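You operate a simulated robot arm through the tools that you are given. There is no shell and no other tool. Be economical: measure what you need, move in short steps, check, and stop when the job is done.

You run a simulated robot arm. Do the job below in one go: nothing can be reset, and whatever is moved stays where it is left.

Task
Test the air line at 5 bar, then shut it off and vent it.
Fine: turn the air on, set the knob, wait for the gauge; knob back to 0 at the end; leave the other controls.

It is judged by the outcome, as a careful person would: the job done as asked, and still so three seconds after it is handed in. It fails if anything else is knocked over, pushed out of place, dropped, spilled or broken.

Robot
A 6-joint arm with a fingered hand, on a carriage that runs on a rail from [-662, 1275] to [324, -625] (x, y) and turns from -3.124 to 2.688 rad about z. Base frame: it is fixed where the carriage stands at the start and does not move with it; the origin is on the floor, on the carriage's upright axis, x ahead of it, y to its left, z up. Units: mm, rad, N and s.
With the tool pointing down near the work surface it reaches from about 200 to 920 mm from the robot's upright axis, wherever it stands. Its first joint turns from -2.897 to 2.897 rad. Places, roughly: air clamp lever [1000, -100, 1100]; air gauge [900, 100, 1200]; air lever [900, 0, 1000]; clamp speed knob [1000, 1000, 1000]; drain button [800, 200, 900]; pressure knob [900, 100, 1000]; red block [600, 1300, 1000]; vent button [800, 300, 1200]. Payload 4 kg.
The tool frame sits at the grasp point between the pads (the TCP): z along the fingers, y along the line on which they close. The tips reach 26 mm beyond it. Largest opening 132 mm; the body of the gripper starts 73 mm behind the TCP. The gripper is a hand of 4 fingers: y runs from the thumb to the fingers, the wrist lies at [0, 0, -239] in the tool frame, and closing takes about 1.5 s.
Orientation is told as [roll, pitch, yaw] about the base's x, y, z axes, in that order, counted from this pose: with the fingers straight down and closing along the base's y, the tool's x points along the base's -x, its y along +y and its z along -z.

Tools
- The arm moves only by the tool nudge_tool. Its argument "motion" is a list of rows, each a list of 6 numbers: the shift along the tool's x, y, z in mm, then the turn, a rotation vector about the tool's x, y, z in rad. In form: [[x, y, z, rx, ry, rz], ...]. A call has 1 to 12 rows; each row is the pose to reach, as a shift and turn from the pose commanded when the call began, along the tool's axes at that moment. "fingers" is the gripper command, from -1 (fully open) to 1 (shut), values between in proportion, set as the call begins (left out, the last holds). Each row takes 0.2 s and may step no farther than 50 mm and 0.15 rad from the row before; otherwise, or with a gripper value out of range, the whole call is refused. Where a pose cannot be reached the arm comes as near as it can. A force on the tool above 40 N (or 10 N above the force at the start of the call, whichever is more), or a blocked arm, ends the call early, and 0.2 s more pass. Each finger travels about 45 mm/s and halts on what it meets, pressing with about 31 N; the grip force reading is that of the motor and also rises with nothing between the fingers. The clock runs only during rows and for 0.2 s after the last one: add rows that repeat a pose to give the fingers time. The reply holds the time, the measured pose of the TCP, the force on the tool along the base axes, the opening and the grip force, in the units named above and with some noise, with the torque about the TCP (base axes, N m) and any sound that the robot's microphone picked up.
- Cameras (640 x 400 px; columns grow to the right, rows downward): "scene" is now at [268, 181.8, 1478.4]; the picture's right is [-0.09, -1.00, 0.00], its down [-0.49, 0.05, -0.87] and it looks along [0.86, -0.08, -0.50] (base axes); focal length 279 px, centre (320, 200). "wrist" rides on the gripper at [68, 2, -97] in the tool frame; the picture's right is [-0.03, 1.00, 0.00], its down [-0.82, -0.02, -0.58] and it looks along [-0.58, -0.01, 0.82] (tool axes); focal length 270 px, centre (320, 200). There is no depth. A picture from a camera that has moved, and an enlarged one, comes with that camera's place and axes in the base frame and with its lens.
- snapshot(camera): a new picture of that camera. It takes no simulated time.
- move_column(by): slides the trunk up (or, below 0, down) by that many mm; the arm and the scene camera ride with it, the base frame stays. It gives what a move gives, with no picture.
- roll_base(legs): drives the robot by 1 to 6 legs, each [ahead, left, turn to the left] in mm, mm and rad, along the robot's own axes; the way and the turn of a leg run together, so that a leg with both is an arc; at most 1500 mm and 3.142 rad a leg. The arm and the cameras ride along, it lands a little off, and it stops where it bumps. It keeps to its track: a leg is cut to what the track allows. It gives what a move gives.
- set_fingers(finger1, finger2, finger3, thumb_bend): sets how far each is bent, from 0 (flat) to 1 (curled in); at 0.3 the hand is open as for a grip, at 0.7 the pads meet at the TCP. One left out holds its place. A second passes; each finger stops where it meets its share of the squeeze, and holds until it gets a number again. A gripper value or a shape takes the hand back. It gives what a move gives, with no picture; readings hold the bend of each and the force on the fingers (four entries, about 0 where the hand has none), thumb and palm.
- hand_shape(shape): the hand has 4 fingers and takes this shape, open, in about a second: jaw (thumb against the fingers, like two jaws); tri (thumb and two fingers); tip (a fingertip pinch); poke (one finger out to press); point (the index stretched); flat (the hand flat); cup (the hand cupped); fist (a fist). The gripper value then closes the fingers along that shape, each until it touches; the sizes above hold for jaw. It gives what a move gives, with no picture.
- aim_head(pan, tilt): turns the head with the scene camera to pan (to the left, within 2.496 rad either way) and tilt (down, from -0.506 to 1.204), counted from straight ahead of the robot. It gives what a move gives.
- enlarge(camera, box): a new picture of the part [left, top, right, bottom] of that camera's present view, enlarged. It takes no simulated time.
- job_done(): hands the job in; it is judged then, once.

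Work in short steps. Places have to be worked out from the pictures, the camera data and where the tool is seen: move nearer, look again, correct. Check each grasp and each placing, and mend what went wrong. You have 120 turns and 98 pictures in all, those below and enlarged ones among them. Open the gripper and draw the arm clear of the work before you hand the job in, unless the task says otherwise; then end with one line.

The tools are called after "Call:" as name(argument=value, ...) on one line, values as JSON. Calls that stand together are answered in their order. nudge_tool: Moves the arm, as the interface text tells. Its arguments: {"type":"object","properties":{"motion":{"type":"array","items":{"type":"array","items":{"type":"number"}}},"fingers":{"type":"number"}},"required":["motion"]} The other tools are called the same way: move_column (by) slides the trunk up or down; hand_shape (shape) gives the hand a shape; set_fingers (finger1, finger2, finger3, thumb_bend) moves the fingers one by one; roll_base (legs) drives the base; aim_head (pan, tilt) turns the head that bears the scene camera; snapshot (camera) takes a picture; enlarge (camera, box) takes an enlarged picture of a part of a camera's view; job_done () hands the job in.

At the start:

```text
clock: 0.0
ee_pos: [473.5, 260.7, 1302.1]
tool_rot: [-0.001, 0.001, 0.001]
contact_force: [0.2, -0.6, -0.6]
ft_torque: [-0.01, 0.0, 0.02]
gripper_width: 131.9
finger_force: 0.1
shape: jaw
bend: [0.3, 0.3, 0.3, 0.3]
finger forces: [0.0, 0.0, 0.0, 0.1, 0.1, 0.0]
trunk travel left (down, up): [-475.0, 153.0]
robot x, y, heading: [2.0, 0.6, -0.003]
head pan, tilt: [-0.094, 0.52]
```

scene: 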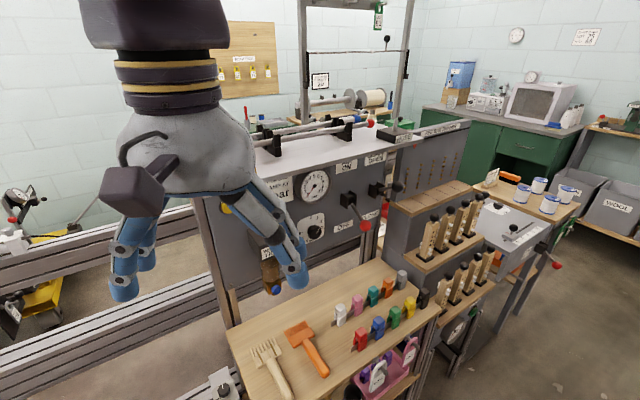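
wrist: 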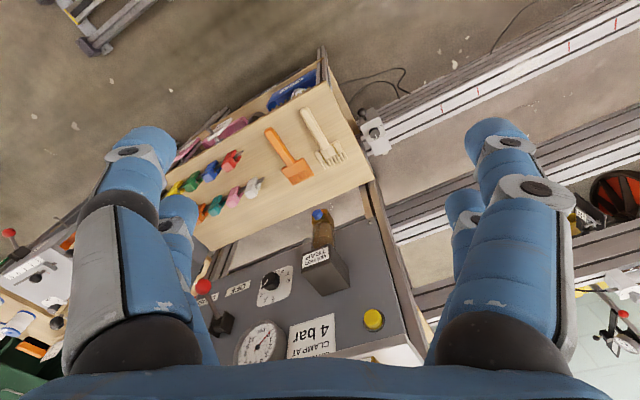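

The panel with gauge, knob, and levers is in view ahead; I enlarge it to read the labels.

Call:
enlarge(camera="scene", box=[240, 110, 440, 300])

Call:
enlarge(camera="wrist", box=[180, 190, 440, 370])

```text
2.11 times, centred on (340, 205) of scene
camera zoom: at [268.0, 181.8, 1478.4], right [-0.09, -1.0, 0.0], down [-0.49, 0.05, -0.87], along [0.86, -0.08, -0.5], focal length 587 px, centre (278, 190)
```

zoom: 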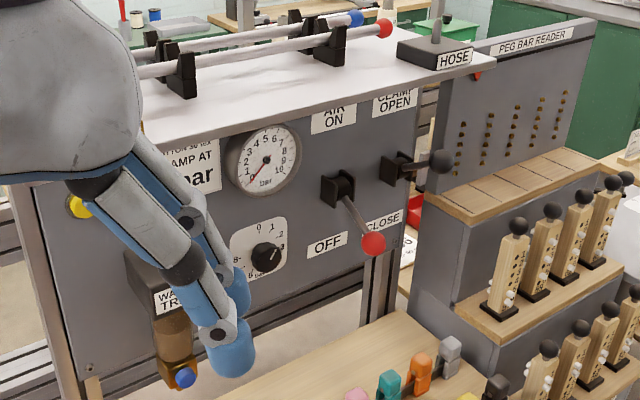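

```text
2.22 times, centred on (310, 280) of wrist
camera zoom: at [405.8, 262.4, 1398.3], right [0.03, 1.0, 0.0], down [0.82, -0.02, 0.58], along [0.58, -0.01, -0.82], focal length 601 px, centre (342, 22)
```

zoom: 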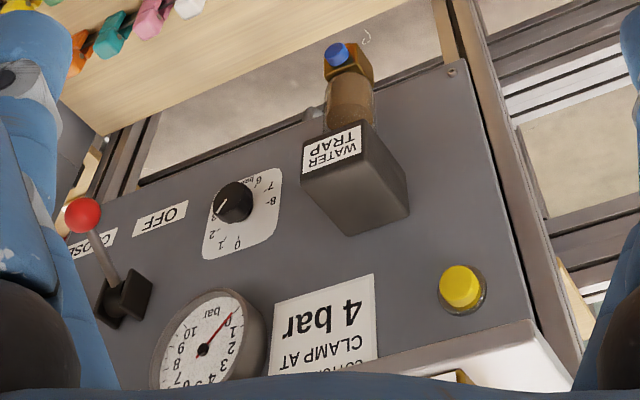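

I move the hand left and start tipping it toward horizontal, which also clears the view of the panel.

Call:
nudge_tool(motion=[[0, 40, 0, 0, -0.14, 0], [0, 80, 0, 0, -0.28, 0], [0, 120, 0, 0, -0.42, 0], [0, 160, 0, 0, -0.56, 0], [0, 200, 0, 0, -0.7, 0], [0, 230, 0, 0, -0.84, 0], [0, 240, 0, 0, -0.98, 0], [0, 240, 0, 0, -1.12, 0], [0, 240, 0, 0, -1.26, 0], [0, 240, 0, 0, -1.4, 0], [0, 240, 0, 0, -1.54, 0], [0, 240, 0, 0, -1.5708, 0]])

Call:
snapshot(camera="scene")

Call:
enlarge(camera="scene", box=[190, 110, 450, 300])

Call:
snapshot(camera="wrist")

```text
clock: 1.7
ee_pos: [478.6, 474.5, 1382.6]
tool_rot: [0.325, -1.032, -0.294]
contact_force: [0.5, 0.5, 0.5]
ft_torque: [0.02, -0.03, 0.0]
gripper_width: 131.9
finger_force: 0.0
shape: jaw
bend: [0.3, 0.3, 0.3, 0.3]
finger forces: [0.0, 0.0, 0.0, 0.1, 0.1, 0.1]
trunk travel left (down, up): [-475.0, 153.0]
robot x, y, heading: [-0.3, 1.9, 0.001]
head pan, tilt: [-0.094, 0.52]
stopped in row 8: the arm was blocked; the commanded pose is now the measured one
```

```text
93 pictures are left
camera scene: at [268.4, 181.9, 1480.1], right [-0.09, -1.0, 0.0], down [-0.48, 0.04, -0.88], along [0.87, -0.08, -0.48], focal length 279 px, centre (320, 200)
```

scene: 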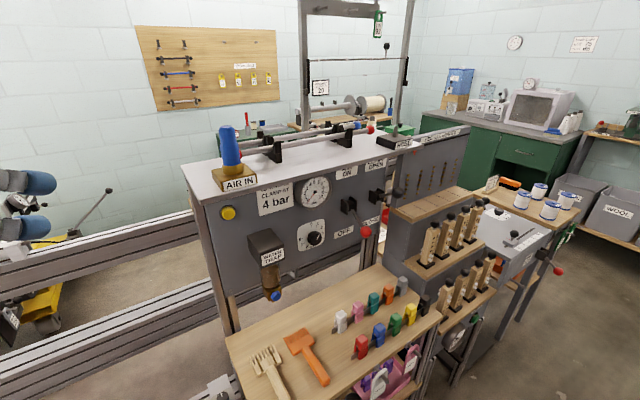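

```text
2.11 times, centred on (320, 205) of scene
camera zoom: at [268.4, 181.9, 1480.1], right [-0.09, -1.0, 0.0], down [-0.48, 0.04, -0.88], along [0.87, -0.08, -0.48], focal length 587 px, centre (320, 190)
```

zoom: 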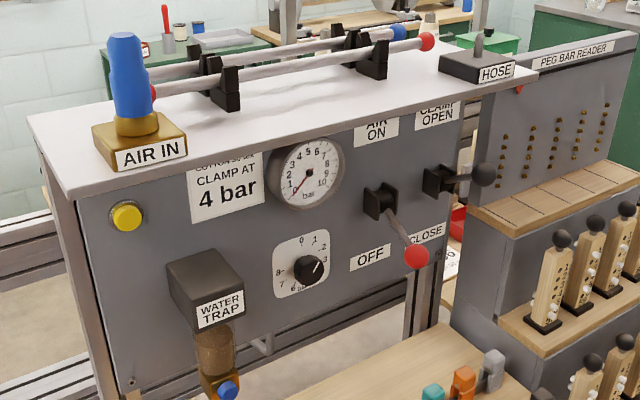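

```text
91 pictures are left
camera wrist: at [360.5, 479.0, 1371.3], right [0.02, 0.98, 0.19], down [-0.1, -0.18, 0.98], along [0.99, -0.04, 0.1], focal length 270 px, centre (320, 200)
```

wrist: 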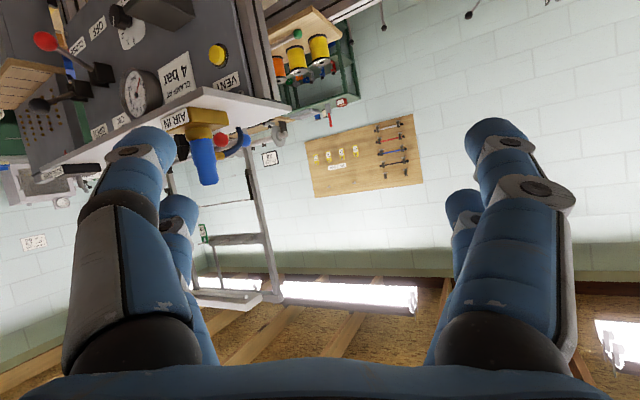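

The panel is turned about 0.48 rad to the left of the robot's heading (roughly parallel to the rail). I turn the robot to face it squarely and move right along the rail.

Call:
roll_base(legs=[[0, 0, 0.478], [0, -200, 0]])

Call:
snapshot(camera="scene")

Call:
snapshot(camera="wrist")

```text
clock: 4.7
ee_pos: [301.0, 461.9, 1382.2]
tool_rot: [0.324, -1.032, 0.183]
contact_force: [0.0, 0.0, 0.2]
ft_torque: [-0.01, 0.02, -0.02]
gripper_width: 131.9
finger_force: 0.0
shape: jaw
bend: [0.3, 0.3, 0.3, 0.3]
finger forces: [0.1, 0.0, 0.0, 0.1, 0.1, 0.1]
trunk travel left (down, up): [-475.0, 153.0]
robot x, y, heading: [91.1, -177.8, 0.472]
head pan, tilt: [-0.094, 0.52]
```

```text
90 pictures are left
camera scene: at [247.6, 107.1, 1479.8], right [0.39, -0.92, 0.0], down [-0.45, -0.19, -0.88], along [0.81, 0.34, -0.48], focal length 279 px, centre (320, 200)
```

scene: 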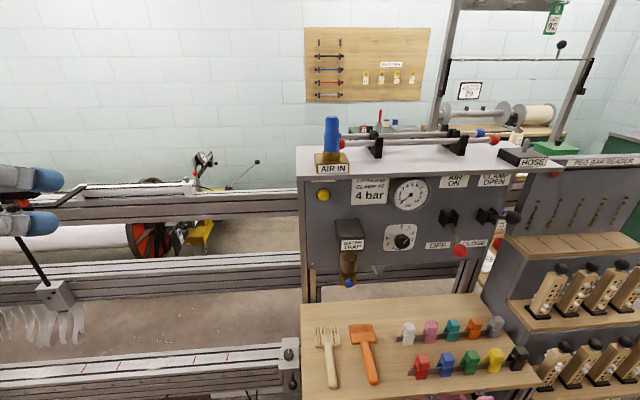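

```text
89 pictures are left
camera wrist: at [194.4, 413.4, 1371.1], right [-0.43, 0.88, 0.19], down [-0.01, -0.21, 0.98], along [0.9, 0.42, 0.1], focal length 270 px, centre (320, 200)
```

wrist: 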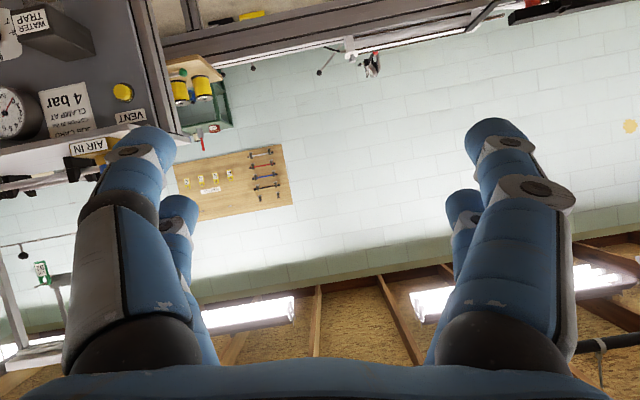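

Button estimated at about (829, 343, 1151), gauge centre (916, 140, 1150), panel normal (0.888, 0.461). I now level the hand to point along the normal, while moving forward and right.

Call:
nudge_tool(motion=[[-14.4, -31.2, 15.2, 0.003, -0.051, -0.016], [-28.8, -62.4, 30.4, 0.006, -0.102, -0.033], [-43, -94, 46, 0.009, -0.153, -0.049], [-58, -125, 61, 0.012, -0.204, -0.066], [-72, -156, 76, 0.0145, -0.255, -0.082], [-86, -187, 91, 0.017, -0.307, -0.098], [-101, -218, 106, 0.02, -0.358, -0.115], [-115, -250, 122, 0.023, -0.409, -0.131], [-130, -281, 137, 0.026, -0.46, -0.148], [-144, -312, 152, 0.029, -0.511, -0.164], [-144, -312, 152, 0.029, -0.511, -0.164]])

Call:
snapshot(camera="scene")

Call:
snapshot(camera="wrist")

```text
clock: 7.1
ee_pos: [623.1, 270.1, 1380.3]
tool_rot: [0.018, -1.569, 0.463]
contact_force: [-1.4, -0.1, -0.4]
ft_torque: [0.0, -0.02, -0.02]
gripper_width: 132.1
finger_force: 0.0
shape: jaw
bend: [0.3, 0.3, 0.3, 0.3]
finger forces: [0.0, 0.0, 0.0, 0.0, 0.0, 0.0]
trunk travel left (down, up): [-475.0, 153.0]
robot x, y, heading: [94.2, -177.4, 0.473]
head pan, tilt: [-0.094, 0.52]
```

```text
88 pictures are left
camera scene: at [247.8, 105.7, 1478.4], right [0.37, -0.93, 0.0], down [-0.46, -0.18, -0.87], along [0.81, 0.32, -0.5], focal length 279 px, centre (320, 200)
```

scene: 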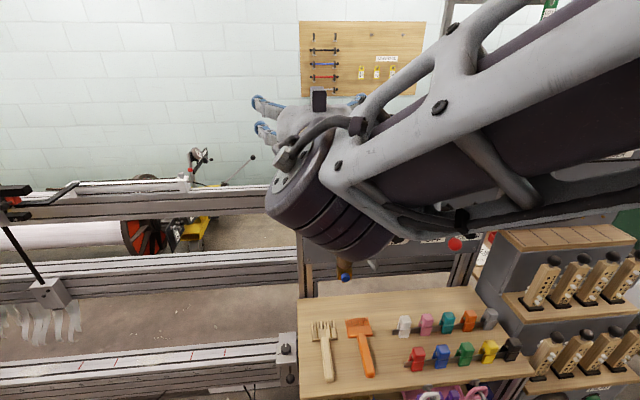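

```text
87 pictures are left
camera wrist: at [537.8, 227.7, 1312.9], right [-0.46, 0.89, 0.03], down [-0.5, -0.28, 0.82], along [0.73, 0.36, 0.58], focal length 270 px, centre (320, 200)
```

wrist: 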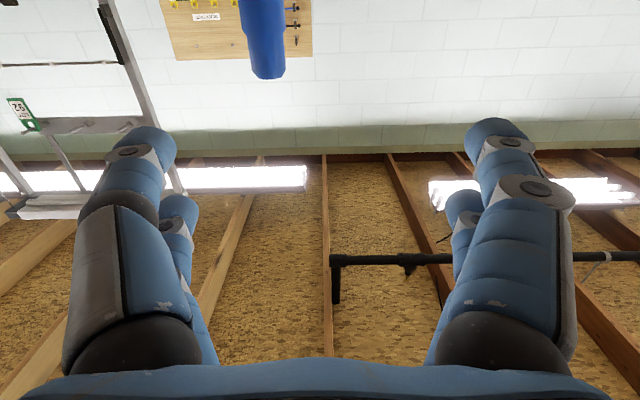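

Hand is level and square to the panel at about n=677. I back off a bit, lower it and shift right so the wrist camera (which looks up) sees the panel.

Call:
nudge_tool(motion=[[0, -20, -40, 0, 0, 0], [30, -40, -77, 0, 0, 0], [70, -60, -77, 0, 0, 0], [110, -80, -77, 0, 0, 0], [150, -100, -77, 0, 0, 0], [190, -120, -77, 0, 0, 0], [230, -140, -77, 0, 0, 0], [270, -160, -77, 0, 0, 0], [310, -180, -77, 0, 0, 0], [340, -210, -77, 0, 0, 0], [370, -240, -77, 0, 0, 0], [370, -240, -77, 0, 0, 0]])

Call:
snapshot(camera="wrist")

Call:
snapshot(camera="scene")

```text
refused: row 2 steps farther than a row can; nothing moved
```

```text
86 pictures are left
camera wrist: at [537.8, 227.7, 1312.9], right [-0.46, 0.89, 0.03], down [-0.5, -0.28, 0.82], along [0.73, 0.36, 0.58], focal length 270 px, centre (320, 200)
```

wrist: 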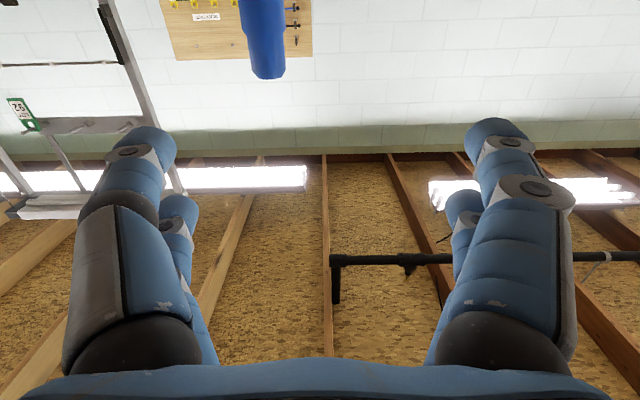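

```text
85 pictures are left
camera scene: at [247.8, 105.7, 1478.4], right [0.37, -0.93, 0.0], down [-0.46, -0.18, -0.87], along [0.81, 0.32, -0.5], focal length 279 px, centre (320, 200)
```

scene: 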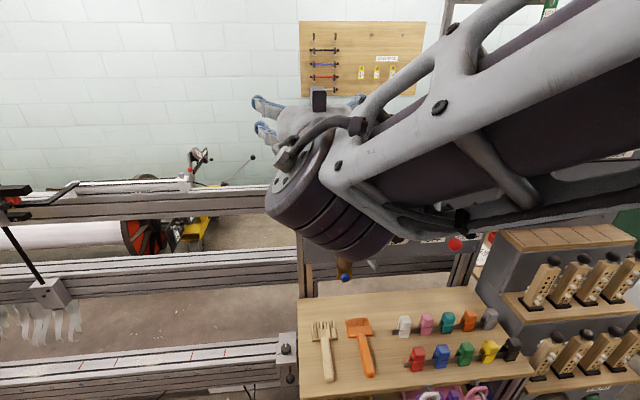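

The move was refused over step size; I resend it with smaller steps.

Call:
nudge_tool(motion=[[0, 0, -40, 0, 0, 0], [0, 0, -77, 0, 0, 0], [40, -26, -77, 0, 0, 0], [80, -52, -77, 0, 0, 0], [120, -78, -77, 0, 0, 0], [160, -104, -77, 0, 0, 0], [200, -130, -77, 0, 0, 0], [240, -156, -77, 0, 0, 0], [280, -182, -77, 0, 0, 0], [320, -208, -77, 0, 0, 0], [360, -234, -77, 0, 0, 0], [360, -234, -77, 0, 0, 0]])

Call:
hand_shape(shape="poke")

Call:
snapshot(camera="wrist")

Call:
snapshot(camera="scene")

```text
clock: 8.9
ee_pos: [729.2, 266.5, 1236.9]
tool_rot: [3.086, -1.542, -2.61]
contact_force: [-5.8, -2.1, 12.2]
ft_torque: [-0.01, -0.27, -0.01]
gripper_width: 131.9
finger_force: 0.1
shape: jaw
bend: [0.3, 0.28, 0.3, 0.3]
finger forces: [0.1, 4.9, 6.7, 0.1, 0.0, 0.0]
out of reach, approached as far as the arm can: row 2, 3, 4, 5, 6, 7, 8
trunk travel left (down, up): [-475.0, 153.0]
robot x, y, heading: [91.9, -179.7, 0.476]
head pan, tilt: [-0.094, 0.52]
stopped in row 8: the force on the tool passed its limit at 70 N (the readings are from after the stop); the commanded pose is now the measured one
```

```text
clock: 9.8
ee_pos: [729.7, 264.9, 1231.9]
tool_rot: [3.133, -1.555, -2.659]
contact_force: [1.5, -6.0, -19.4]
ft_torque: [-0.15, 0.49, -0.14]
gripper_width: 0.4
finger_force: 0.1
shape: poke
bend: [1.0, 1.0, 1.0, 0.34]
finger forces: [0.1, 0.1, 0.1, 0.0, 19.8, 0.1]
trunk travel left (down, up): [-475.0, 153.0]
robot x, y, heading: [95.0, -180.4, 0.477]
head pan, tilt: [-0.094, 0.52]
```

```text
84 pictures are left
camera wrist: at [645.2, 223.8, 1162.3], right [-0.46, 0.89, 0.03], down [-0.51, -0.29, 0.81], along [0.72, 0.36, 0.59], focal length 270 px, centre (320, 200)
```

wrist: 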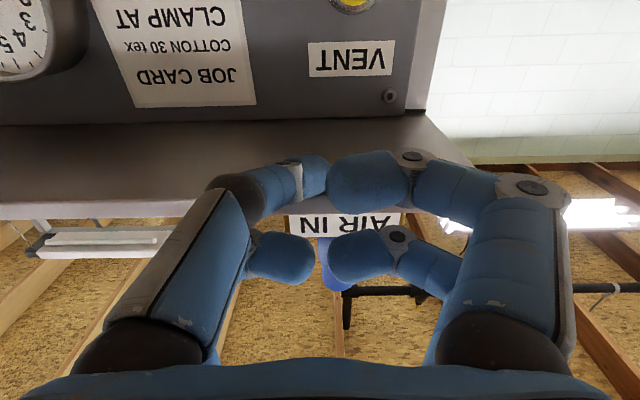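

```text
83 pictures are left
camera scene: at [248.6, 105.8, 1478.1], right [0.37, -0.93, 0.0], down [-0.46, -0.18, -0.87], along [0.81, 0.32, -0.5], focal length 279 px, centre (320, 200)
```

scene: 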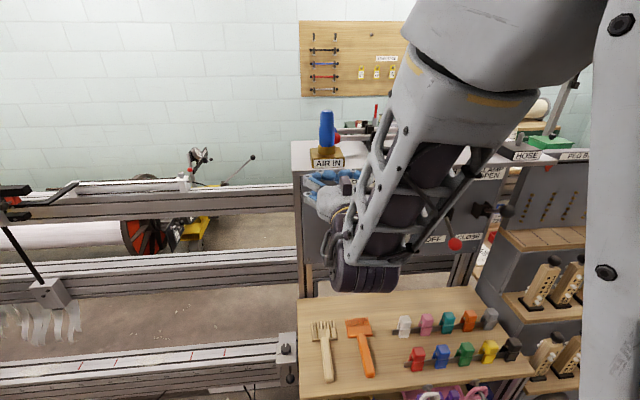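

The arm could not retract that far and instead slid toward the shelf edge; the fingers are touching it. I move straight down, a little away, gently.

Call:
nudge_tool(motion=[[0, 0, -8, 0, 0, 0], [10, 0, -12, 0, 0, 0], [30, 0, -12, 0, 0, 0], [50, 0, -12, 0, 0, 0]])

Call:
snapshot(camera="wrist")

```text
clock: 10.8
ee_pos: [730.6, 272.7, 1188.5]
tool_rot: [3.099, -1.547, -2.621]
contact_force: [0.5, -0.5, 0.6]
ft_torque: [-0.02, 0.02, 0.03]
gripper_width: 0.0
finger_force: 0.0
shape: poke
bend: [1.0, 1.0, 1.0, 0.34]
finger forces: [0.0, 0.0, 0.1, 0.0, 0.0, 0.0]
out of reach, approached as far as the arm can: row 1, 2, 3, 4
trunk travel left (down, up): [-475.0, 153.0]
robot x, y, heading: [92.0, -175.3, 0.476]
head pan, tilt: [-0.094, 0.52]
```

```text
82 pictures are left
camera wrist: at [645.8, 231.1, 1116.9], right [-0.46, 0.89, 0.03], down [-0.52, -0.29, 0.8], along [0.72, 0.35, 0.6], focal length 270 px, centre (320, 200)
```

wrist: 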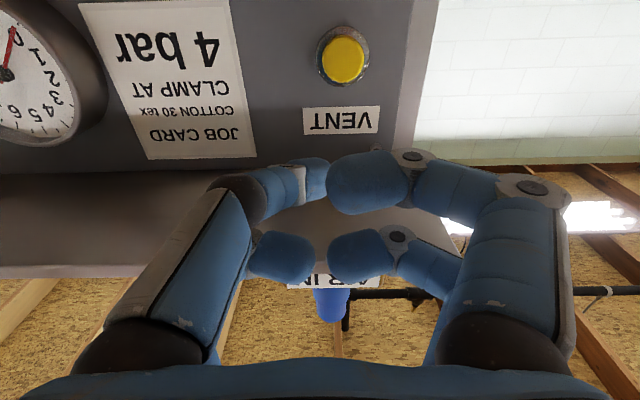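

Free again. I slide the base right 150 mm (hand stays above the water trap and left of the lever), then lower the column 70 mm to give the arm room to retract.

Call:
roll_base(legs=[[0, -150, 0]])

Call:
move_column(by=-70)

Call:
nudge_tool(motion=[[-10, 0, -20, 0, 0, 0], [-20, 0, -40, 0, 0, 0]])

Call:
snapshot(camera="wrist")

Call:
snapshot(camera="scene")

```text
clock: 12.1
ee_pos: [798.1, 141.4, 1186.5]
tool_rot: [3.097, -1.549, -2.622]
contact_force: [-0.2, -0.1, 0.6]
ft_torque: [-0.02, -0.01, -0.03]
gripper_width: 0.1
finger_force: 0.0
shape: poke
bend: [1.0, 1.0, 1.0, 0.34]
finger forces: [0.0, 0.0, 0.1, 0.0, 0.1, 0.0]
trunk travel left (down, up): [-475.0, 153.0]
robot x, y, heading: [158.7, -305.2, 0.474]
head pan, tilt: [-0.094, 0.52]
```

```text
clock: 13.2
ee_pos: [831.6, 157.7, 1117.1]
tool_rot: [3.093, -1.548, -2.62]
contact_force: [0.0, -0.1, -0.3]
ft_torque: [-0.01, -0.01, 0.0]
gripper_width: 0.0
finger_force: 0.0
shape: poke
bend: [1.0, 1.0, 1.0, 0.34]
finger forces: [0.1, 0.0, 0.0, 0.0, 0.0, 0.1]
trunk travel left (down, up): [-405.0, 223.0]
robot x, y, heading: [160.3, -308.2, 0.474]
head pan, tilt: [-0.094, 0.52]
```

```text
clock: 13.8
ee_pos: [817.1, 166.3, 1141.7]
tool_rot: [3.078, -1.549, -2.604]
contact_force: [1.0, -0.4, 0.0]
ft_torque: [0.01, 0.02, 0.0]
gripper_width: 0.0
finger_force: 0.1
shape: poke
bend: [1.0, 1.0, 1.0, 0.34]
finger forces: [0.0, 0.1, 0.1, 0.0, 0.0, 0.1]
out of reach, approached as far as the arm can: row 1, 2
trunk travel left (down, up): [-405.0, 223.0]
robot x, y, heading: [160.8, -309.1, 0.473]
head pan, tilt: [-0.094, 0.52]
```

```text
81 pictures are left
camera wrist: at [732.2, 124.6, 1071.7], right [-0.46, 0.89, 0.03], down [-0.52, -0.29, 0.8], along [0.72, 0.35, 0.6], focal length 270 px, centre (320, 200)
```

wrist: 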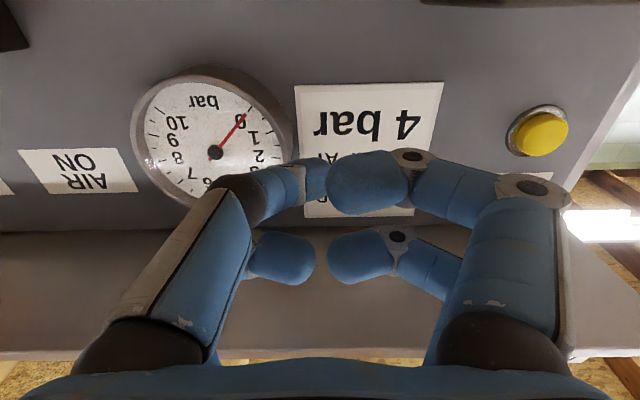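

```text
80 pictures are left
camera scene: at [347.9, -8.4, 1408.1], right [0.37, -0.93, 0.0], down [-0.46, -0.18, -0.87], along [0.81, 0.32, -0.5], focal length 279 px, centre (320, 200)
```

scene: 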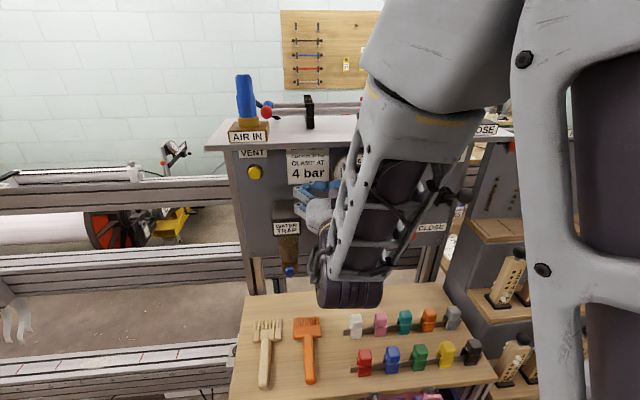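

Still at the arm's inner reach limit, so the trunk must come lower relative to the hand. I shift right 30 mm, lower the column 60 and lift the hand back by the same amount, retracting.

Call:
roll_base(legs=[[0, -30, 0]])

Call:
move_column(by=-50)

Call:
nudge_tool(motion=[[-25, 0, -10, 0, 0, 0], [-50, 0, -30, 0, 0, 0], [-50, 0, -30, 0, 0, 0]])

Call:
move_column(by=-60)

Call:
nudge_tool(motion=[[-30, 0, -20, 0, 0, 0], [-60, 0, -40, 0, 0, 0], [-60, 0, -40, 0, 0, 0]])

```text
clock: 14.7
ee_pos: [830.9, 139.6, 1143.0]
tool_rot: [3.096, -1.547, -2.62]
contact_force: [-0.5, -0.4, -0.2]
ft_torque: [0.0, 0.03, 0.04]
gripper_width: 0.2
finger_force: 0.0
shape: poke
bend: [1.0, 1.0, 1.0, 0.34]
finger forces: [0.0, 0.0, 0.2, 0.0, 0.1, 0.1]
trunk travel left (down, up): [-405.0, 223.0]
robot x, y, heading: [174.3, -334.8, 0.476]
head pan, tilt: [-0.094, 0.52]
```

```text
clock: 15.6
ee_pos: [846.3, 148.6, 1092.2]
tool_rot: [3.089, -1.548, -2.616]
contact_force: [0.5, 0.7, -0.1]
ft_torque: [-0.02, 0.01, 0.0]
gripper_width: 0.0
finger_force: 0.1
shape: poke
bend: [1.0, 1.0, 1.0, 0.34]
finger forces: [0.1, 0.1, 0.1, 0.1, 0.1, 0.0]
trunk travel left (down, up): [-355.0, 273.0]
robot x, y, heading: [175.9, -332.0, 0.476]
head pan, tilt: [-0.094, 0.52]
```

```text
clock: 16.4
ee_pos: [827.4, 144.9, 1147.5]
tool_rot: [3.103, -1.549, -2.629]
contact_force: [1.0, -0.1, -0.1]
ft_torque: [0.02, 0.01, 0.0]
gripper_width: 0.0
finger_force: 0.0
shape: poke
bend: [1.0, 1.0, 1.0, 0.34]
finger forces: [0.0, 0.0, 0.0, 0.0, 0.0, 0.0]
out of reach, approached as far as the arm can: row 1, 2, 3
trunk travel left (down, up): [-355.0, 273.0]
robot x, y, heading: [176.2, -335.5, 0.474]
head pan, tilt: [-0.094, 0.52]
```

```text
clock: 17.4
ee_pos: [839.3, 151.0, 1087.3]
tool_rot: [3.089, -1.549, -2.616]
contact_force: [0.5, 0.7, 1.1]
ft_torque: [-0.03, 0.01, -0.01]
gripper_width: 0.0
finger_force: 0.1
shape: poke
bend: [1.0, 1.0, 1.0, 0.34]
finger forces: [0.1, 0.0, 0.1, 0.1, 0.0, 0.0]
trunk travel left (down, up): [-295.0, 333.0]
robot x, y, heading: [173.6, -334.3, 0.478]
head pan, tilt: [-0.094, 0.52]
```

```text
clock: 18.2
ee_pos: [806.2, 137.9, 1150.4]
tool_rot: [3.078, -1.551, -2.608]
contact_force: [-0.4, -0.6, -0.2]
ft_torque: [0.0, 0.0, 0.03]
gripper_width: 0.2
finger_force: 0.1
shape: poke
bend: [1.0, 1.0, 1.0, 0.34]
finger forces: [0.1, 0.0, 0.0, 0.0, 0.0, 0.1]
out of reach, approached as far as the arm can: row 1, 2, 3
trunk travel left (down, up): [-295.0, 333.0]
robot x, y, heading: [176.3, -338.2, 0.474]
head pan, tilt: [-0.094, 0.52]
```

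It's working: TCP has retracted to n≈779 at z 1150. I repeat twice more.

Call:
move_column(by=-60)

Call:
nudge_tool(motion=[[-30, 0, -20, 0, 0, 0], [-60, 0, -40, 0, 0, 0], [-60, 0, -40, 0, 0, 0]])

Call:
move_column(by=-60)

Call:
nudge_tool(motion=[[0, 0, -20, 0, 0, 0], [0, 0, -40, 0, 0, 0], [0, 0, -60, 0, 0, 0]])

Call:
snapshot(camera="wrist")

Call:
snapshot(camera="scene")

```text
clock: 19.2
ee_pos: [810.5, 139.5, 1090.9]
tool_rot: [3.077, -1.552, -2.609]
contact_force: [0.3, -0.9, -0.1]
ft_torque: [-0.01, 0.02, -0.01]
gripper_width: 0.1
finger_force: 0.1
shape: poke
bend: [1.0, 1.0, 1.0, 0.34]
finger forces: [0.0, 0.1, 0.0, 0.0, 0.0, 0.0]
trunk travel left (down, up): [-235.0, 393.0]
robot x, y, heading: [173.5, -331.2, 0.475]
head pan, tilt: [-0.094, 0.52]
```

```text
clock: 20.0
ee_pos: [773.2, 121.6, 1150.5]
tool_rot: [3.102, -1.552, -2.632]
contact_force: [0.2, 0.2, 0.1]
ft_torque: [0.0, -0.02, -0.01]
gripper_width: 0.0
finger_force: 0.1
shape: poke
bend: [1.0, 1.0, 1.0, 0.34]
finger forces: [0.0, 0.0, 0.1, 0.0, 0.0, 0.1]
trunk travel left (down, up): [-235.0, 393.0]
robot x, y, heading: [174.9, -337.1, 0.476]
head pan, tilt: [-0.094, 0.52]
```

```text
clock: 21.0
ee_pos: [774.3, 122.1, 1091.5]
tool_rot: [3.074, -1.552, -2.603]
contact_force: [0.6, 0.2, 0.6]
ft_torque: [-0.01, -0.01, -0.02]
gripper_width: 0.0
finger_force: 0.0
shape: poke
bend: [1.0, 1.0, 1.0, 0.34]
finger forces: [0.0, 0.0, 0.1, 0.1, 0.1, 0.1]
trunk travel left (down, up): [-175.0, 453.0]
robot x, y, heading: [171.9, -336.3, 0.477]
head pan, tilt: [-0.094, 0.52]
```

```text
clock: 21.8
ee_pos: [722.7, 107.4, 1104.9]
tool_rot: [3.075, -1.554, -2.605]
contact_force: [-0.3, -0.1, 0.2]
ft_torque: [0.02, -0.01, -0.02]
gripper_width: 0.0
finger_force: 0.1
shape: poke
bend: [1.0, 1.0, 1.0, 0.34]
finger forces: [0.0, 0.1, 0.1, 0.0, 0.1, 0.0]
out of reach, approached as far as the arm can: row 2, 3
trunk travel left (down, up): [-175.0, 453.0]
robot x, y, heading: [177.4, -334.2, 0.475]
head pan, tilt: [-0.094, 0.52]
```

```text
79 pictures are left
camera wrist: at [638.5, 65.8, 1034.8], right [-0.45, 0.89, 0.03], down [-0.52, -0.29, 0.81], along [0.73, 0.35, 0.59], focal length 270 px, centre (320, 200)
```

wrist: 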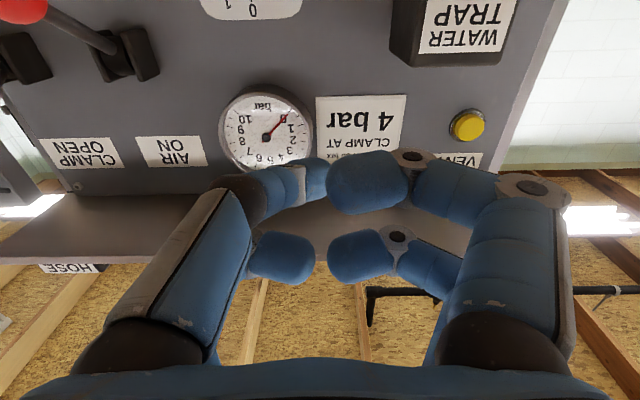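

```text
78 pictures are left
camera scene: at [394.2, -18.1, 1179.1], right [0.37, -0.93, 0.0], down [-0.46, -0.18, -0.87], along [0.81, 0.32, -0.5], focal length 279 px, centre (320, 200)
```

scene: 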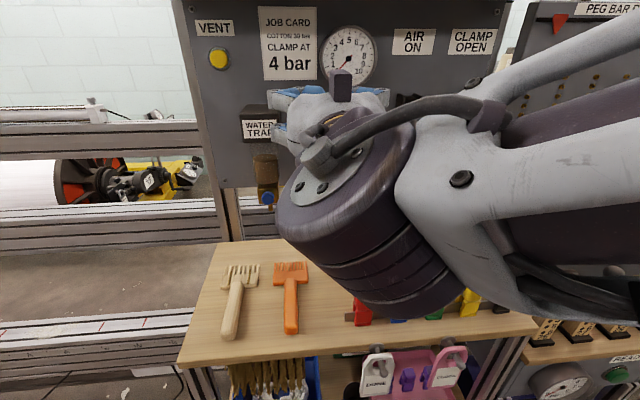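

Triangulating from both cameras: gauge n≈914,u≈310,z≈1156; vent button n≈891,u≈79,z≈1150; air lever pivot u≈430,z≈1068 with ball near n≈812,z≈1025; knob n≈895,u≈300,z≈1010 (n into the panel, u to the right). I go back to jaw and roll the hand 90° so the fingers close vertically.

Call:
hand_shape(shape="jaw")

Call:
nudge_tool(motion=[[0, 0, 0, 0, 0, 0.131], [0, 0, 0, 0, 0, 0.262], [0, 0, 0, 0, 0, 0.393], [0, 0, 0, 0, 0, 0.524], [0, 0, 0, 0, 0, 0.655], [0, 0, 0, 0, 0, 0.786], [0, 0, 0, 0, 0, 0.917], [0, 0, 0, 0, 0, 1.048], [0, 0, 0, 0, 0, 1.179], [0, 0, 0, 0, 0, 1.31], [0, 0, 0, 0, 0, 1.441], [0, 0, 0, 0, 0, 1.571]])

Call:
snapshot(camera="wrist")

Call:
snapshot(camera="scene")

```text
clock: 22.7
ee_pos: [723.4, 107.3, 1104.3]
tool_rot: [3.079, -1.553, -2.608]
contact_force: [0.0, -0.3, 0.5]
ft_torque: [0.02, -0.02, -0.01]
gripper_width: 131.8
finger_force: 0.2
shape: jaw
bend: [0.3, 0.3, 0.3, 0.3]
finger forces: [0.1, 0.0, 0.0, 0.1, 0.0, 0.1]
trunk travel left (down, up): [-175.0, 453.0]
robot x, y, heading: [175.3, -337.8, 0.472]
head pan, tilt: [-0.094, 0.52]
```

```text
clock: 25.3
ee_pos: [723.3, 104.0, 1105.6]
tool_rot: [1.589, 0.003, -1.102]
contact_force: [-0.4, 0.4, 0.6]
ft_torque: [0.03, -0.01, 0.01]
gripper_width: 131.9
finger_force: 0.1
shape: jaw
bend: [0.3, 0.3, 0.3, 0.3]
finger forces: [0.1, 0.0, 0.1, 0.0, 0.1, 0.0]
trunk travel left (down, up): [-175.0, 453.0]
robot x, y, heading: [172.8, -333.2, 0.472]
head pan, tilt: [-0.094, 0.52]
```

```text
77 pictures are left
camera wrist: at [606.6, 123.5, 1106.4], right [0.0, -0.03, 1.0], down [-0.15, -0.99, -0.03], along [0.99, -0.15, 0.0], focal length 270 px, centre (320, 200)
```

wrist: 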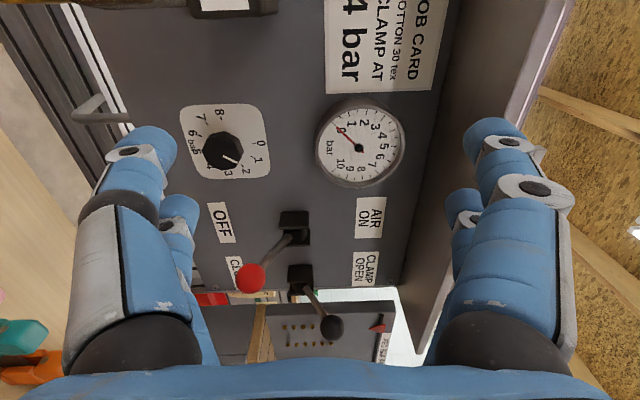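

```text
76 pictures are left
camera scene: at [394.1, -18.1, 1179.1], right [0.37, -0.93, 0.0], down [-0.46, -0.18, -0.87], along [0.81, 0.32, -0.5], focal length 279 px, centre (320, 200)
```

scene: 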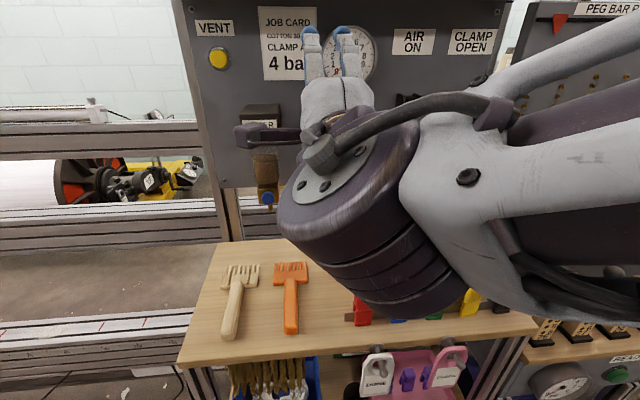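

Clear sideways view now. Refined: air lever ball n≈798, u≈425, z≈1022, lever pivot z≈1067; clamp lever (u≈528) is up in the OPEN position and must be left. I lower the column 80 mm and move the hand right to line up with the ball, narrowing the jaw to about 70 mm.

Call:
move_column(by=-80)

Call:
nudge_tool(motion=[[-40, 0, 0, 0, 0, 0], [-80, 0, 0, 0, 0, 0], [-120, 0, 0, 0, 0, 0], [-160, 0, 0, 0, 0, 0], [-184, 0, 0, 0, 0, 0], [-184, 0, 0, 0, 0, 0]], fingers=-0.06)

Call:
snapshot(camera="wrist")

```text
clock: 26.4
ee_pos: [724.6, 106.7, 1024.5]
tool_rot: [1.589, 0.001, -1.099]
contact_force: [0.1, -0.4, 0.3]
ft_torque: [0.02, -0.03, -0.02]
gripper_width: 131.8
finger_force: 0.1
shape: jaw
bend: [0.3, 0.3, 0.3, 0.3]
finger forces: [0.0, 0.0, 0.1, 0.0, 0.0, 0.0]
trunk travel left (down, up): [-95.0, 533.0]
robot x, y, heading: [172.3, -335.1, 0.476]
head pan, tilt: [-0.094, 0.52]
```

```text
clock: 27.8
ee_pos: [791.6, 0.4, 1050.1]
tool_rot: [1.588, 0.001, -1.106]
contact_force: [-0.3, 0.6, -0.6]
ft_torque: [0.06, -0.01, 0.0]
gripper_width: 70.8
finger_force: 0.1
shape: jaw
bend: [0.72, 0.72, 0.72, 0.7]
finger forces: [0.0, 0.0, 0.1, 0.0, 0.1, 0.0]
out of reach, approached as far as the arm can: row 1, 2, 3, 4, 5, 6
trunk travel left (down, up): [-95.0, 533.0]
robot x, y, heading: [172.9, -331.8, 0.476]
head pan, tilt: [-0.094, 0.52]
```

```text
75 pictures are left
camera wrist: at [675.0, 18.5, 1049.6], right [0.0, -0.03, 1.0], down [-0.15, -0.99, -0.03], along [0.99, -0.15, 0.0], focal length 270 px, centre (320, 200)
```

wrist: 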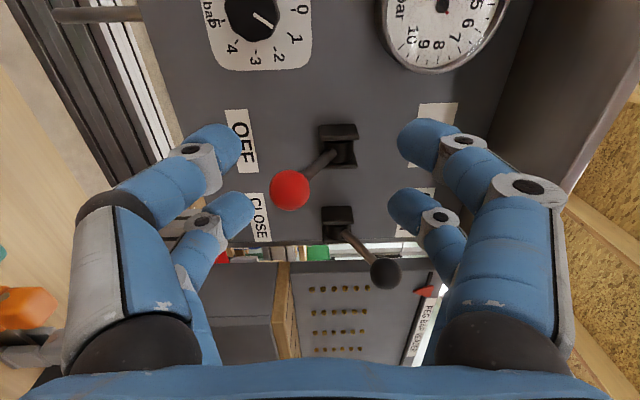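

Ball re-triangulated at n≈792, u≈417, z≈1025; TCP is at n≈703, u≈364, z≈1050. I slide the base right 53 mm and then advance and lower the hand around the ball.

Call:
roll_base(legs=[[0, -53, 0]])

Call:
nudge_tool(motion=[[0, -12, 15, 0, 0, 0], [0, -25, 30, 0, 0, 0], [0, -25, 30, 0, 0, 0]])

Call:
snapshot(camera="wrist")

Call:
snapshot(camera="scene")

```text
clock: 28.8
ee_pos: [815.5, -46.2, 1049.3]
tool_rot: [1.588, 0.001, -1.105]
contact_force: [0.0, -0.2, 0.3]
ft_torque: [0.05, 0.03, -0.01]
gripper_width: 70.7
finger_force: 0.1
shape: jaw
bend: [0.72, 0.72, 0.72, 0.7]
finger forces: [0.0, 0.0, 0.1, 0.0, 0.0, 0.0]
trunk travel left (down, up): [-95.0, 533.0]
robot x, y, heading: [198.2, -381.5, 0.476]
head pan, tilt: [-0.094, 0.52]
```

```text
clock: 29.6
ee_pos: [839.5, -25.6, 1027.6]
tool_rot: [1.588, 0.001, -1.107]
contact_force: [0.2, 0.1, -1.2]
ft_torque: [-0.01, -0.02, 0.03]
gripper_width: 70.3
finger_force: 0.0
shape: jaw
bend: [0.72, 0.72, 0.72, 0.7]
finger forces: [0.0, 0.1, 0.1, 0.0, 0.0, 0.0]
out of reach, approached as far as the arm can: row 2, 3
trunk travel left (down, up): [-95.0, 533.0]
robot x, y, heading: [198.8, -378.3, 0.473]
head pan, tilt: [-0.094, 0.52]
```

```text
74 pictures are left
camera wrist: at [722.4, -7.1, 1028.4], right [0.0, -0.03, 1.0], down [-0.15, -0.99, -0.03], along [0.99, -0.15, 0.0], focal length 270 px, centre (320, 200)
```

wrist: 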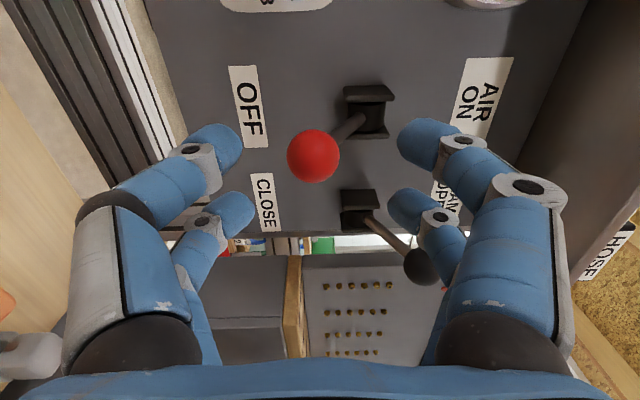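

```text
73 pictures are left
camera scene: at [406.8, -70.0, 1098.2], right [0.37, -0.93, 0.0], down [-0.46, -0.18, -0.87], along [0.81, 0.32, -0.5], focal length 279 px, centre (320, 200)
```

scene: 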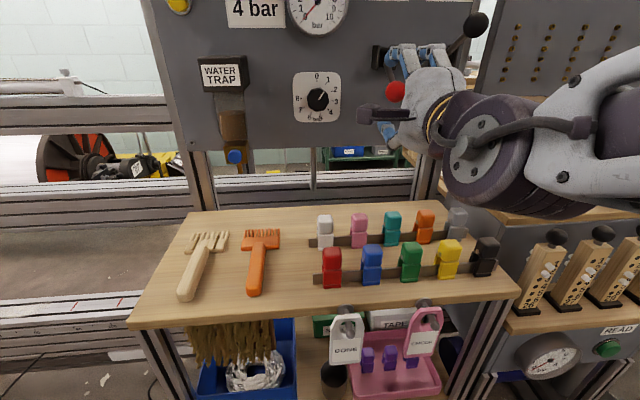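

Aligned: ball is 8 mm to the right and 60 mm ahead. I advance so the fingers enclose the ball, then narrow the opening to about 50 mm.

Call:
nudge_tool(motion=[[-8, -3, 20, 0, 0, 0], [-8, -3, 45, 0, 0, 0], [-8, -3, 68, 0, 0, 0], [-8, -3, 68, 0, 0, 0]])

Call:
nudge_tool(motion=[[0, 0, 0, 0, 0, 0], [0, 0, 0, 0, 0, 0], [0, 0, 0, 0, 0, 0]], fingers=0.24)

Call:
snapshot(camera="wrist")

```text
clock: 30.6
ee_pos: [893.4, 14.7, 1027.2]
tool_rot: [1.587, 0.003, -1.11]
contact_force: [-0.5, -0.1, 0.1]
ft_torque: [0.02, 0.0, -0.03]
gripper_width: 70.2
finger_force: 0.0
shape: jaw
bend: [0.72, 0.72, 0.72, 0.7]
finger forces: [0.0, 0.0, 0.0, 0.1, 0.0, 0.0]
out of reach, approached as far as the arm can: row 1, 2, 3, 4
trunk travel left (down, up): [-95.0, 533.0]
robot x, y, heading: [196.5, -384.1, 0.477]
head pan, tilt: [-0.094, 0.52]
```

```text
clock: 31.4
ee_pos: [891.0, 14.8, 1028.4]
tool_rot: [1.586, 0.001, -1.111]
contact_force: [-1.1, -0.3, 0.9]
ft_torque: [0.01, 0.0, -0.03]
gripper_width: 50.6
finger_force: 0.0
shape: jaw
bend: [0.73, 0.73, 0.73, 0.7]
finger forces: [0.0, 0.1, 0.0, 0.0, 0.1, 0.0]
trunk travel left (down, up): [-95.0, 533.0]
robot x, y, heading: [198.1, -380.5, 0.472]
head pan, tilt: [-0.094, 0.52]
```

```text
72 pictures are left
camera wrist: at [775.5, 34.1, 1028.5], right [0.0, -0.03, 1.0], down [-0.15, -0.99, -0.03], along [0.99, -0.15, 0.0], focal length 270 px, centre (320, 200)
```

wrist: 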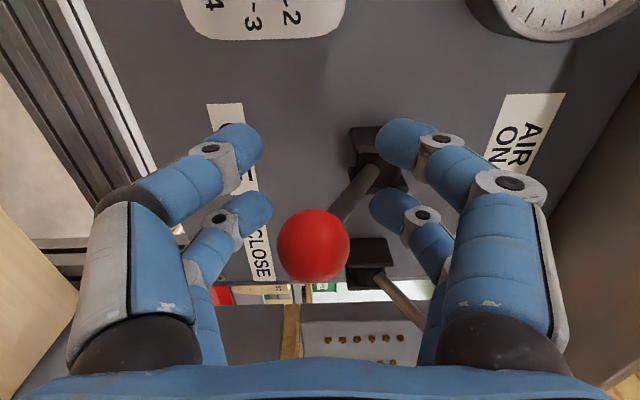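

The TCP ended at u≈397, about 20 mm left of the ball; I slide the base right 20 mm to centre it and check.

Call:
roll_base(legs=[[0, -20, 0]])

Call:
snapshot(camera="wrist")

Call:
snapshot(camera="scene")

```text
clock: 32.2
ee_pos: [902.1, -2.3, 1027.8]
tool_rot: [1.585, 0.001, -1.111]
contact_force: [-1.2, 0.0, -0.2]
ft_torque: [0.03, 0.0, -0.01]
gripper_width: 50.4
finger_force: 0.1
shape: jaw
bend: [0.73, 0.73, 0.73, 0.7]
finger forces: [0.0, 0.1, 0.1, 0.1, 0.1, 0.1]
trunk travel left (down, up): [-95.0, 533.0]
robot x, y, heading: [208.9, -397.1, 0.476]
head pan, tilt: [-0.094, 0.52]
```

```text
71 pictures are left
camera wrist: at [784.7, 16.5, 1028.5], right [0.0, -0.03, 1.0], down [-0.15, -0.99, -0.03], along [0.99, -0.15, 0.0], focal length 270 px, centre (320, 200)
```

wrist: 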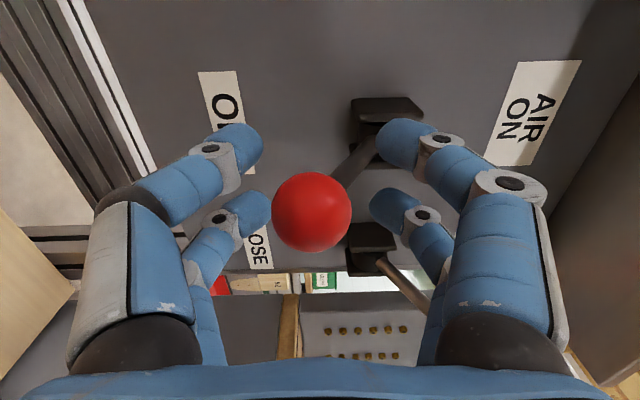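

```text
70 pictures are left
camera scene: at [415.9, -87.8, 1098.2], right [0.37, -0.93, 0.0], down [-0.46, -0.18, -0.87], along [0.81, 0.32, -0.5], focal length 279 px, centre (320, 200)
```

scene: 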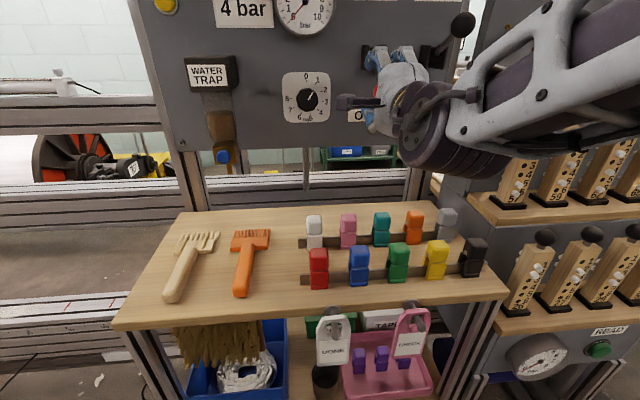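

The ball is centred between the fingers; digits span only about ±28 mm so the clamp lever is clear. I lift slowly to swing the air lever up.

Call:
nudge_tool(motion=[[0, 10, 0, 0, 0, 0], [0, 20, 0, 0, 0, 0], [0, 30, 0, 0, 0, 0], [0, 40, 0, 0, 0, 0], [0, 50, 0, 0, 0, 0], [0, 60, 0, 0, 0, 0], [0, 70, 0, 0, 0, 0], [0, 80, 0, 0, 0, 0], [0, 88, 0, 0, 0, 0]])

Call:
snapshot(camera="wrist")

Call:
snapshot(camera="scene")

```text
clock: 34.2
ee_pos: [898.7, -4.9, 1115.9]
tool_rot: [1.587, 0.0, -1.11]
contact_force: [0.8, 1.9, -1.1]
ft_torque: [0.07, -0.07, -0.01]
gripper_width: 21.5
finger_force: 31.4
shape: jaw
bend: [0.69, 0.7, 0.76, 0.73]
finger forces: [0.1, 0.0, 0.1, 0.0, 2.3, 0.0]
trunk travel left (down, up): [-95.0, 533.0]
robot x, y, heading: [205.5, -396.8, 0.475]
head pan, tilt: [-0.094, 0.52]
```

```text
69 pictures are left
camera wrist: at [782.4, 15.6, 1116.7], right [0.0, -0.03, 1.0], down [-0.15, -0.99, -0.03], along [0.99, -0.15, 0.0], focal length 270 px, centre (320, 200)
```

wrist: 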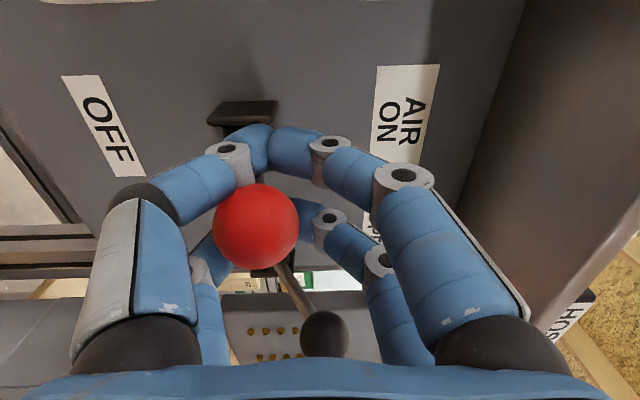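

```text
68 pictures are left
camera scene: at [416.0, -87.8, 1098.2], right [0.37, -0.93, 0.0], down [-0.46, -0.18, -0.87], along [0.81, 0.32, -0.5], focal length 279 px, centre (320, 200)
```

scene: 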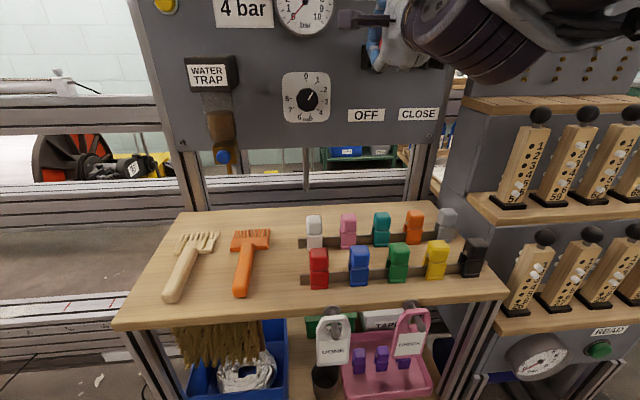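

The ball is now at about z≈1090, past level but perhaps not at the stop. I check the gauge and lever while lifting slightly further.

Call:
nudge_tool(motion=[[0, 8, 0, 0, 0, 0], [0, 16, 0, 0, 0, 0], [0, 24, 0, 0, 0, 0], [0, 32, 0, 0, 0, 0]])

Call:
snapshot(camera="wrist")

Call:
enlarge(camera="scene", box=[200, 0, 440, 140])

```text
clock: 35.2
ee_pos: [900.5, -2.9, 1142.9]
tool_rot: [1.578, 0.002, -1.109]
contact_force: [12.4, 11.7, -22.8]
ft_torque: [0.35, -0.48, -0.05]
gripper_width: 21.7
finger_force: 31.5
shape: jaw
bend: [0.69, 0.7, 0.76, 0.74]
finger forces: [0.0, 0.0, 8.7, 0.0, 15.8, 0.1]
trunk travel left (down, up): [-95.0, 533.0]
robot x, y, heading: [209.6, -394.5, 0.472]
head pan, tilt: [-0.094, 0.52]
```

```text
67 pictures are left
camera wrist: at [783.5, 16.7, 1144.7], right [0.01, -0.03, 1.0], down [-0.15, -0.99, -0.03], along [0.99, -0.15, -0.01], focal length 270 px, centre (320, 200)
```

wrist: 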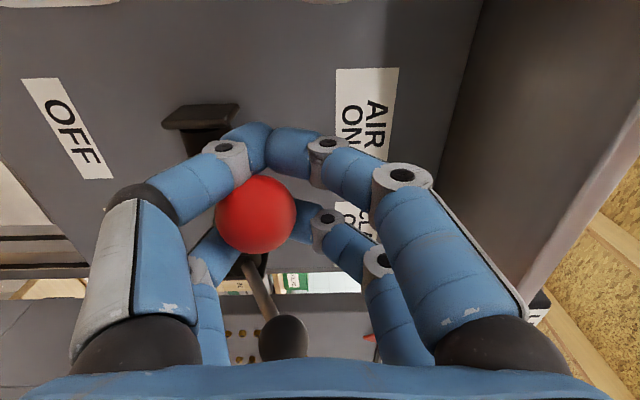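

```text
2.67 times, centred on (320, 70) of scene
camera zoom: at [416.7, -87.2, 1097.6], right [0.37, -0.93, 0.0], down [-0.46, -0.19, -0.87], along [0.81, 0.32, -0.5], focal length 743 px, centre (320, 547)
```

zoom: 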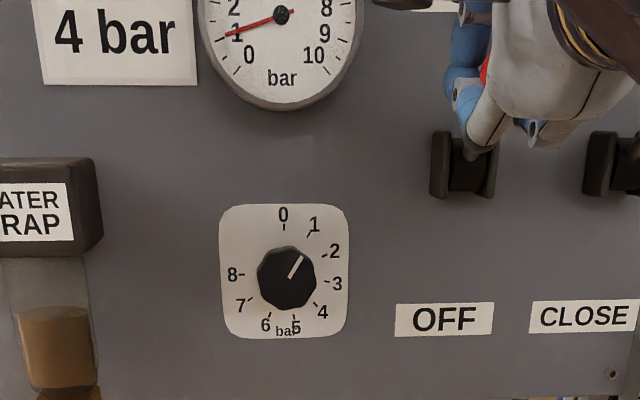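

Air is on: lever at its upper stop, gauge climbing, knob around 1.2 bar. I open the fingers while lowering slightly, then retract.

Call:
nudge_tool(motion=[[0, 0, 0, 0, 0, 0], [0, -6, 0, 0, 0, 0], [0, -14, 0, 0, 0, 0], [0, -22, 0, 0, 0, 0], [0, -22, 0, 0, 0, 0], [0, -22, 0, 0, 0, 0]], fingers=-0.25)

Call:
snapshot(camera="wrist")

```text
clock: 36.6
ee_pos: [900.3, -3.7, 1126.1]
tool_rot: [1.586, 0.001, -1.11]
contact_force: [-0.1, 0.0, -0.6]
ft_torque: [0.0, 0.0, 0.0]
gripper_width: 82.2
finger_force: 0.1
shape: jaw
bend: [0.71, 0.71, 0.71, 0.71]
finger forces: [0.0, 0.1, 0.0, 0.0, 0.1, 0.0]
trunk travel left (down, up): [-95.0, 533.0]
robot x, y, heading: [208.6, -400.8, 0.474]
head pan, tilt: [-0.094, 0.52]
```

```text
65 pictures are left
camera wrist: at [783.4, 15.3, 1126.7], right [0.0, -0.03, 1.0], down [-0.15, -0.99, -0.03], along [0.99, -0.15, 0.0], focal length 270 px, centre (320, 200)
```

wrist: 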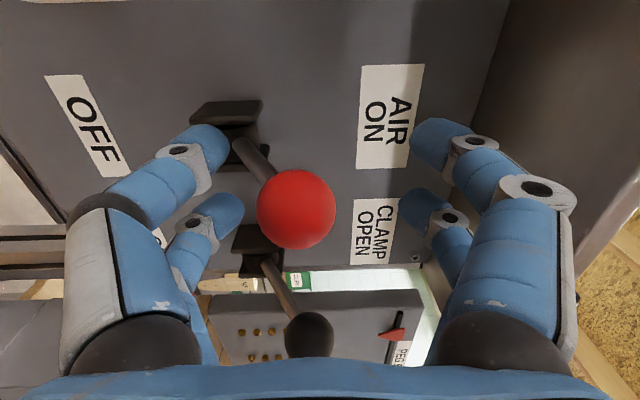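

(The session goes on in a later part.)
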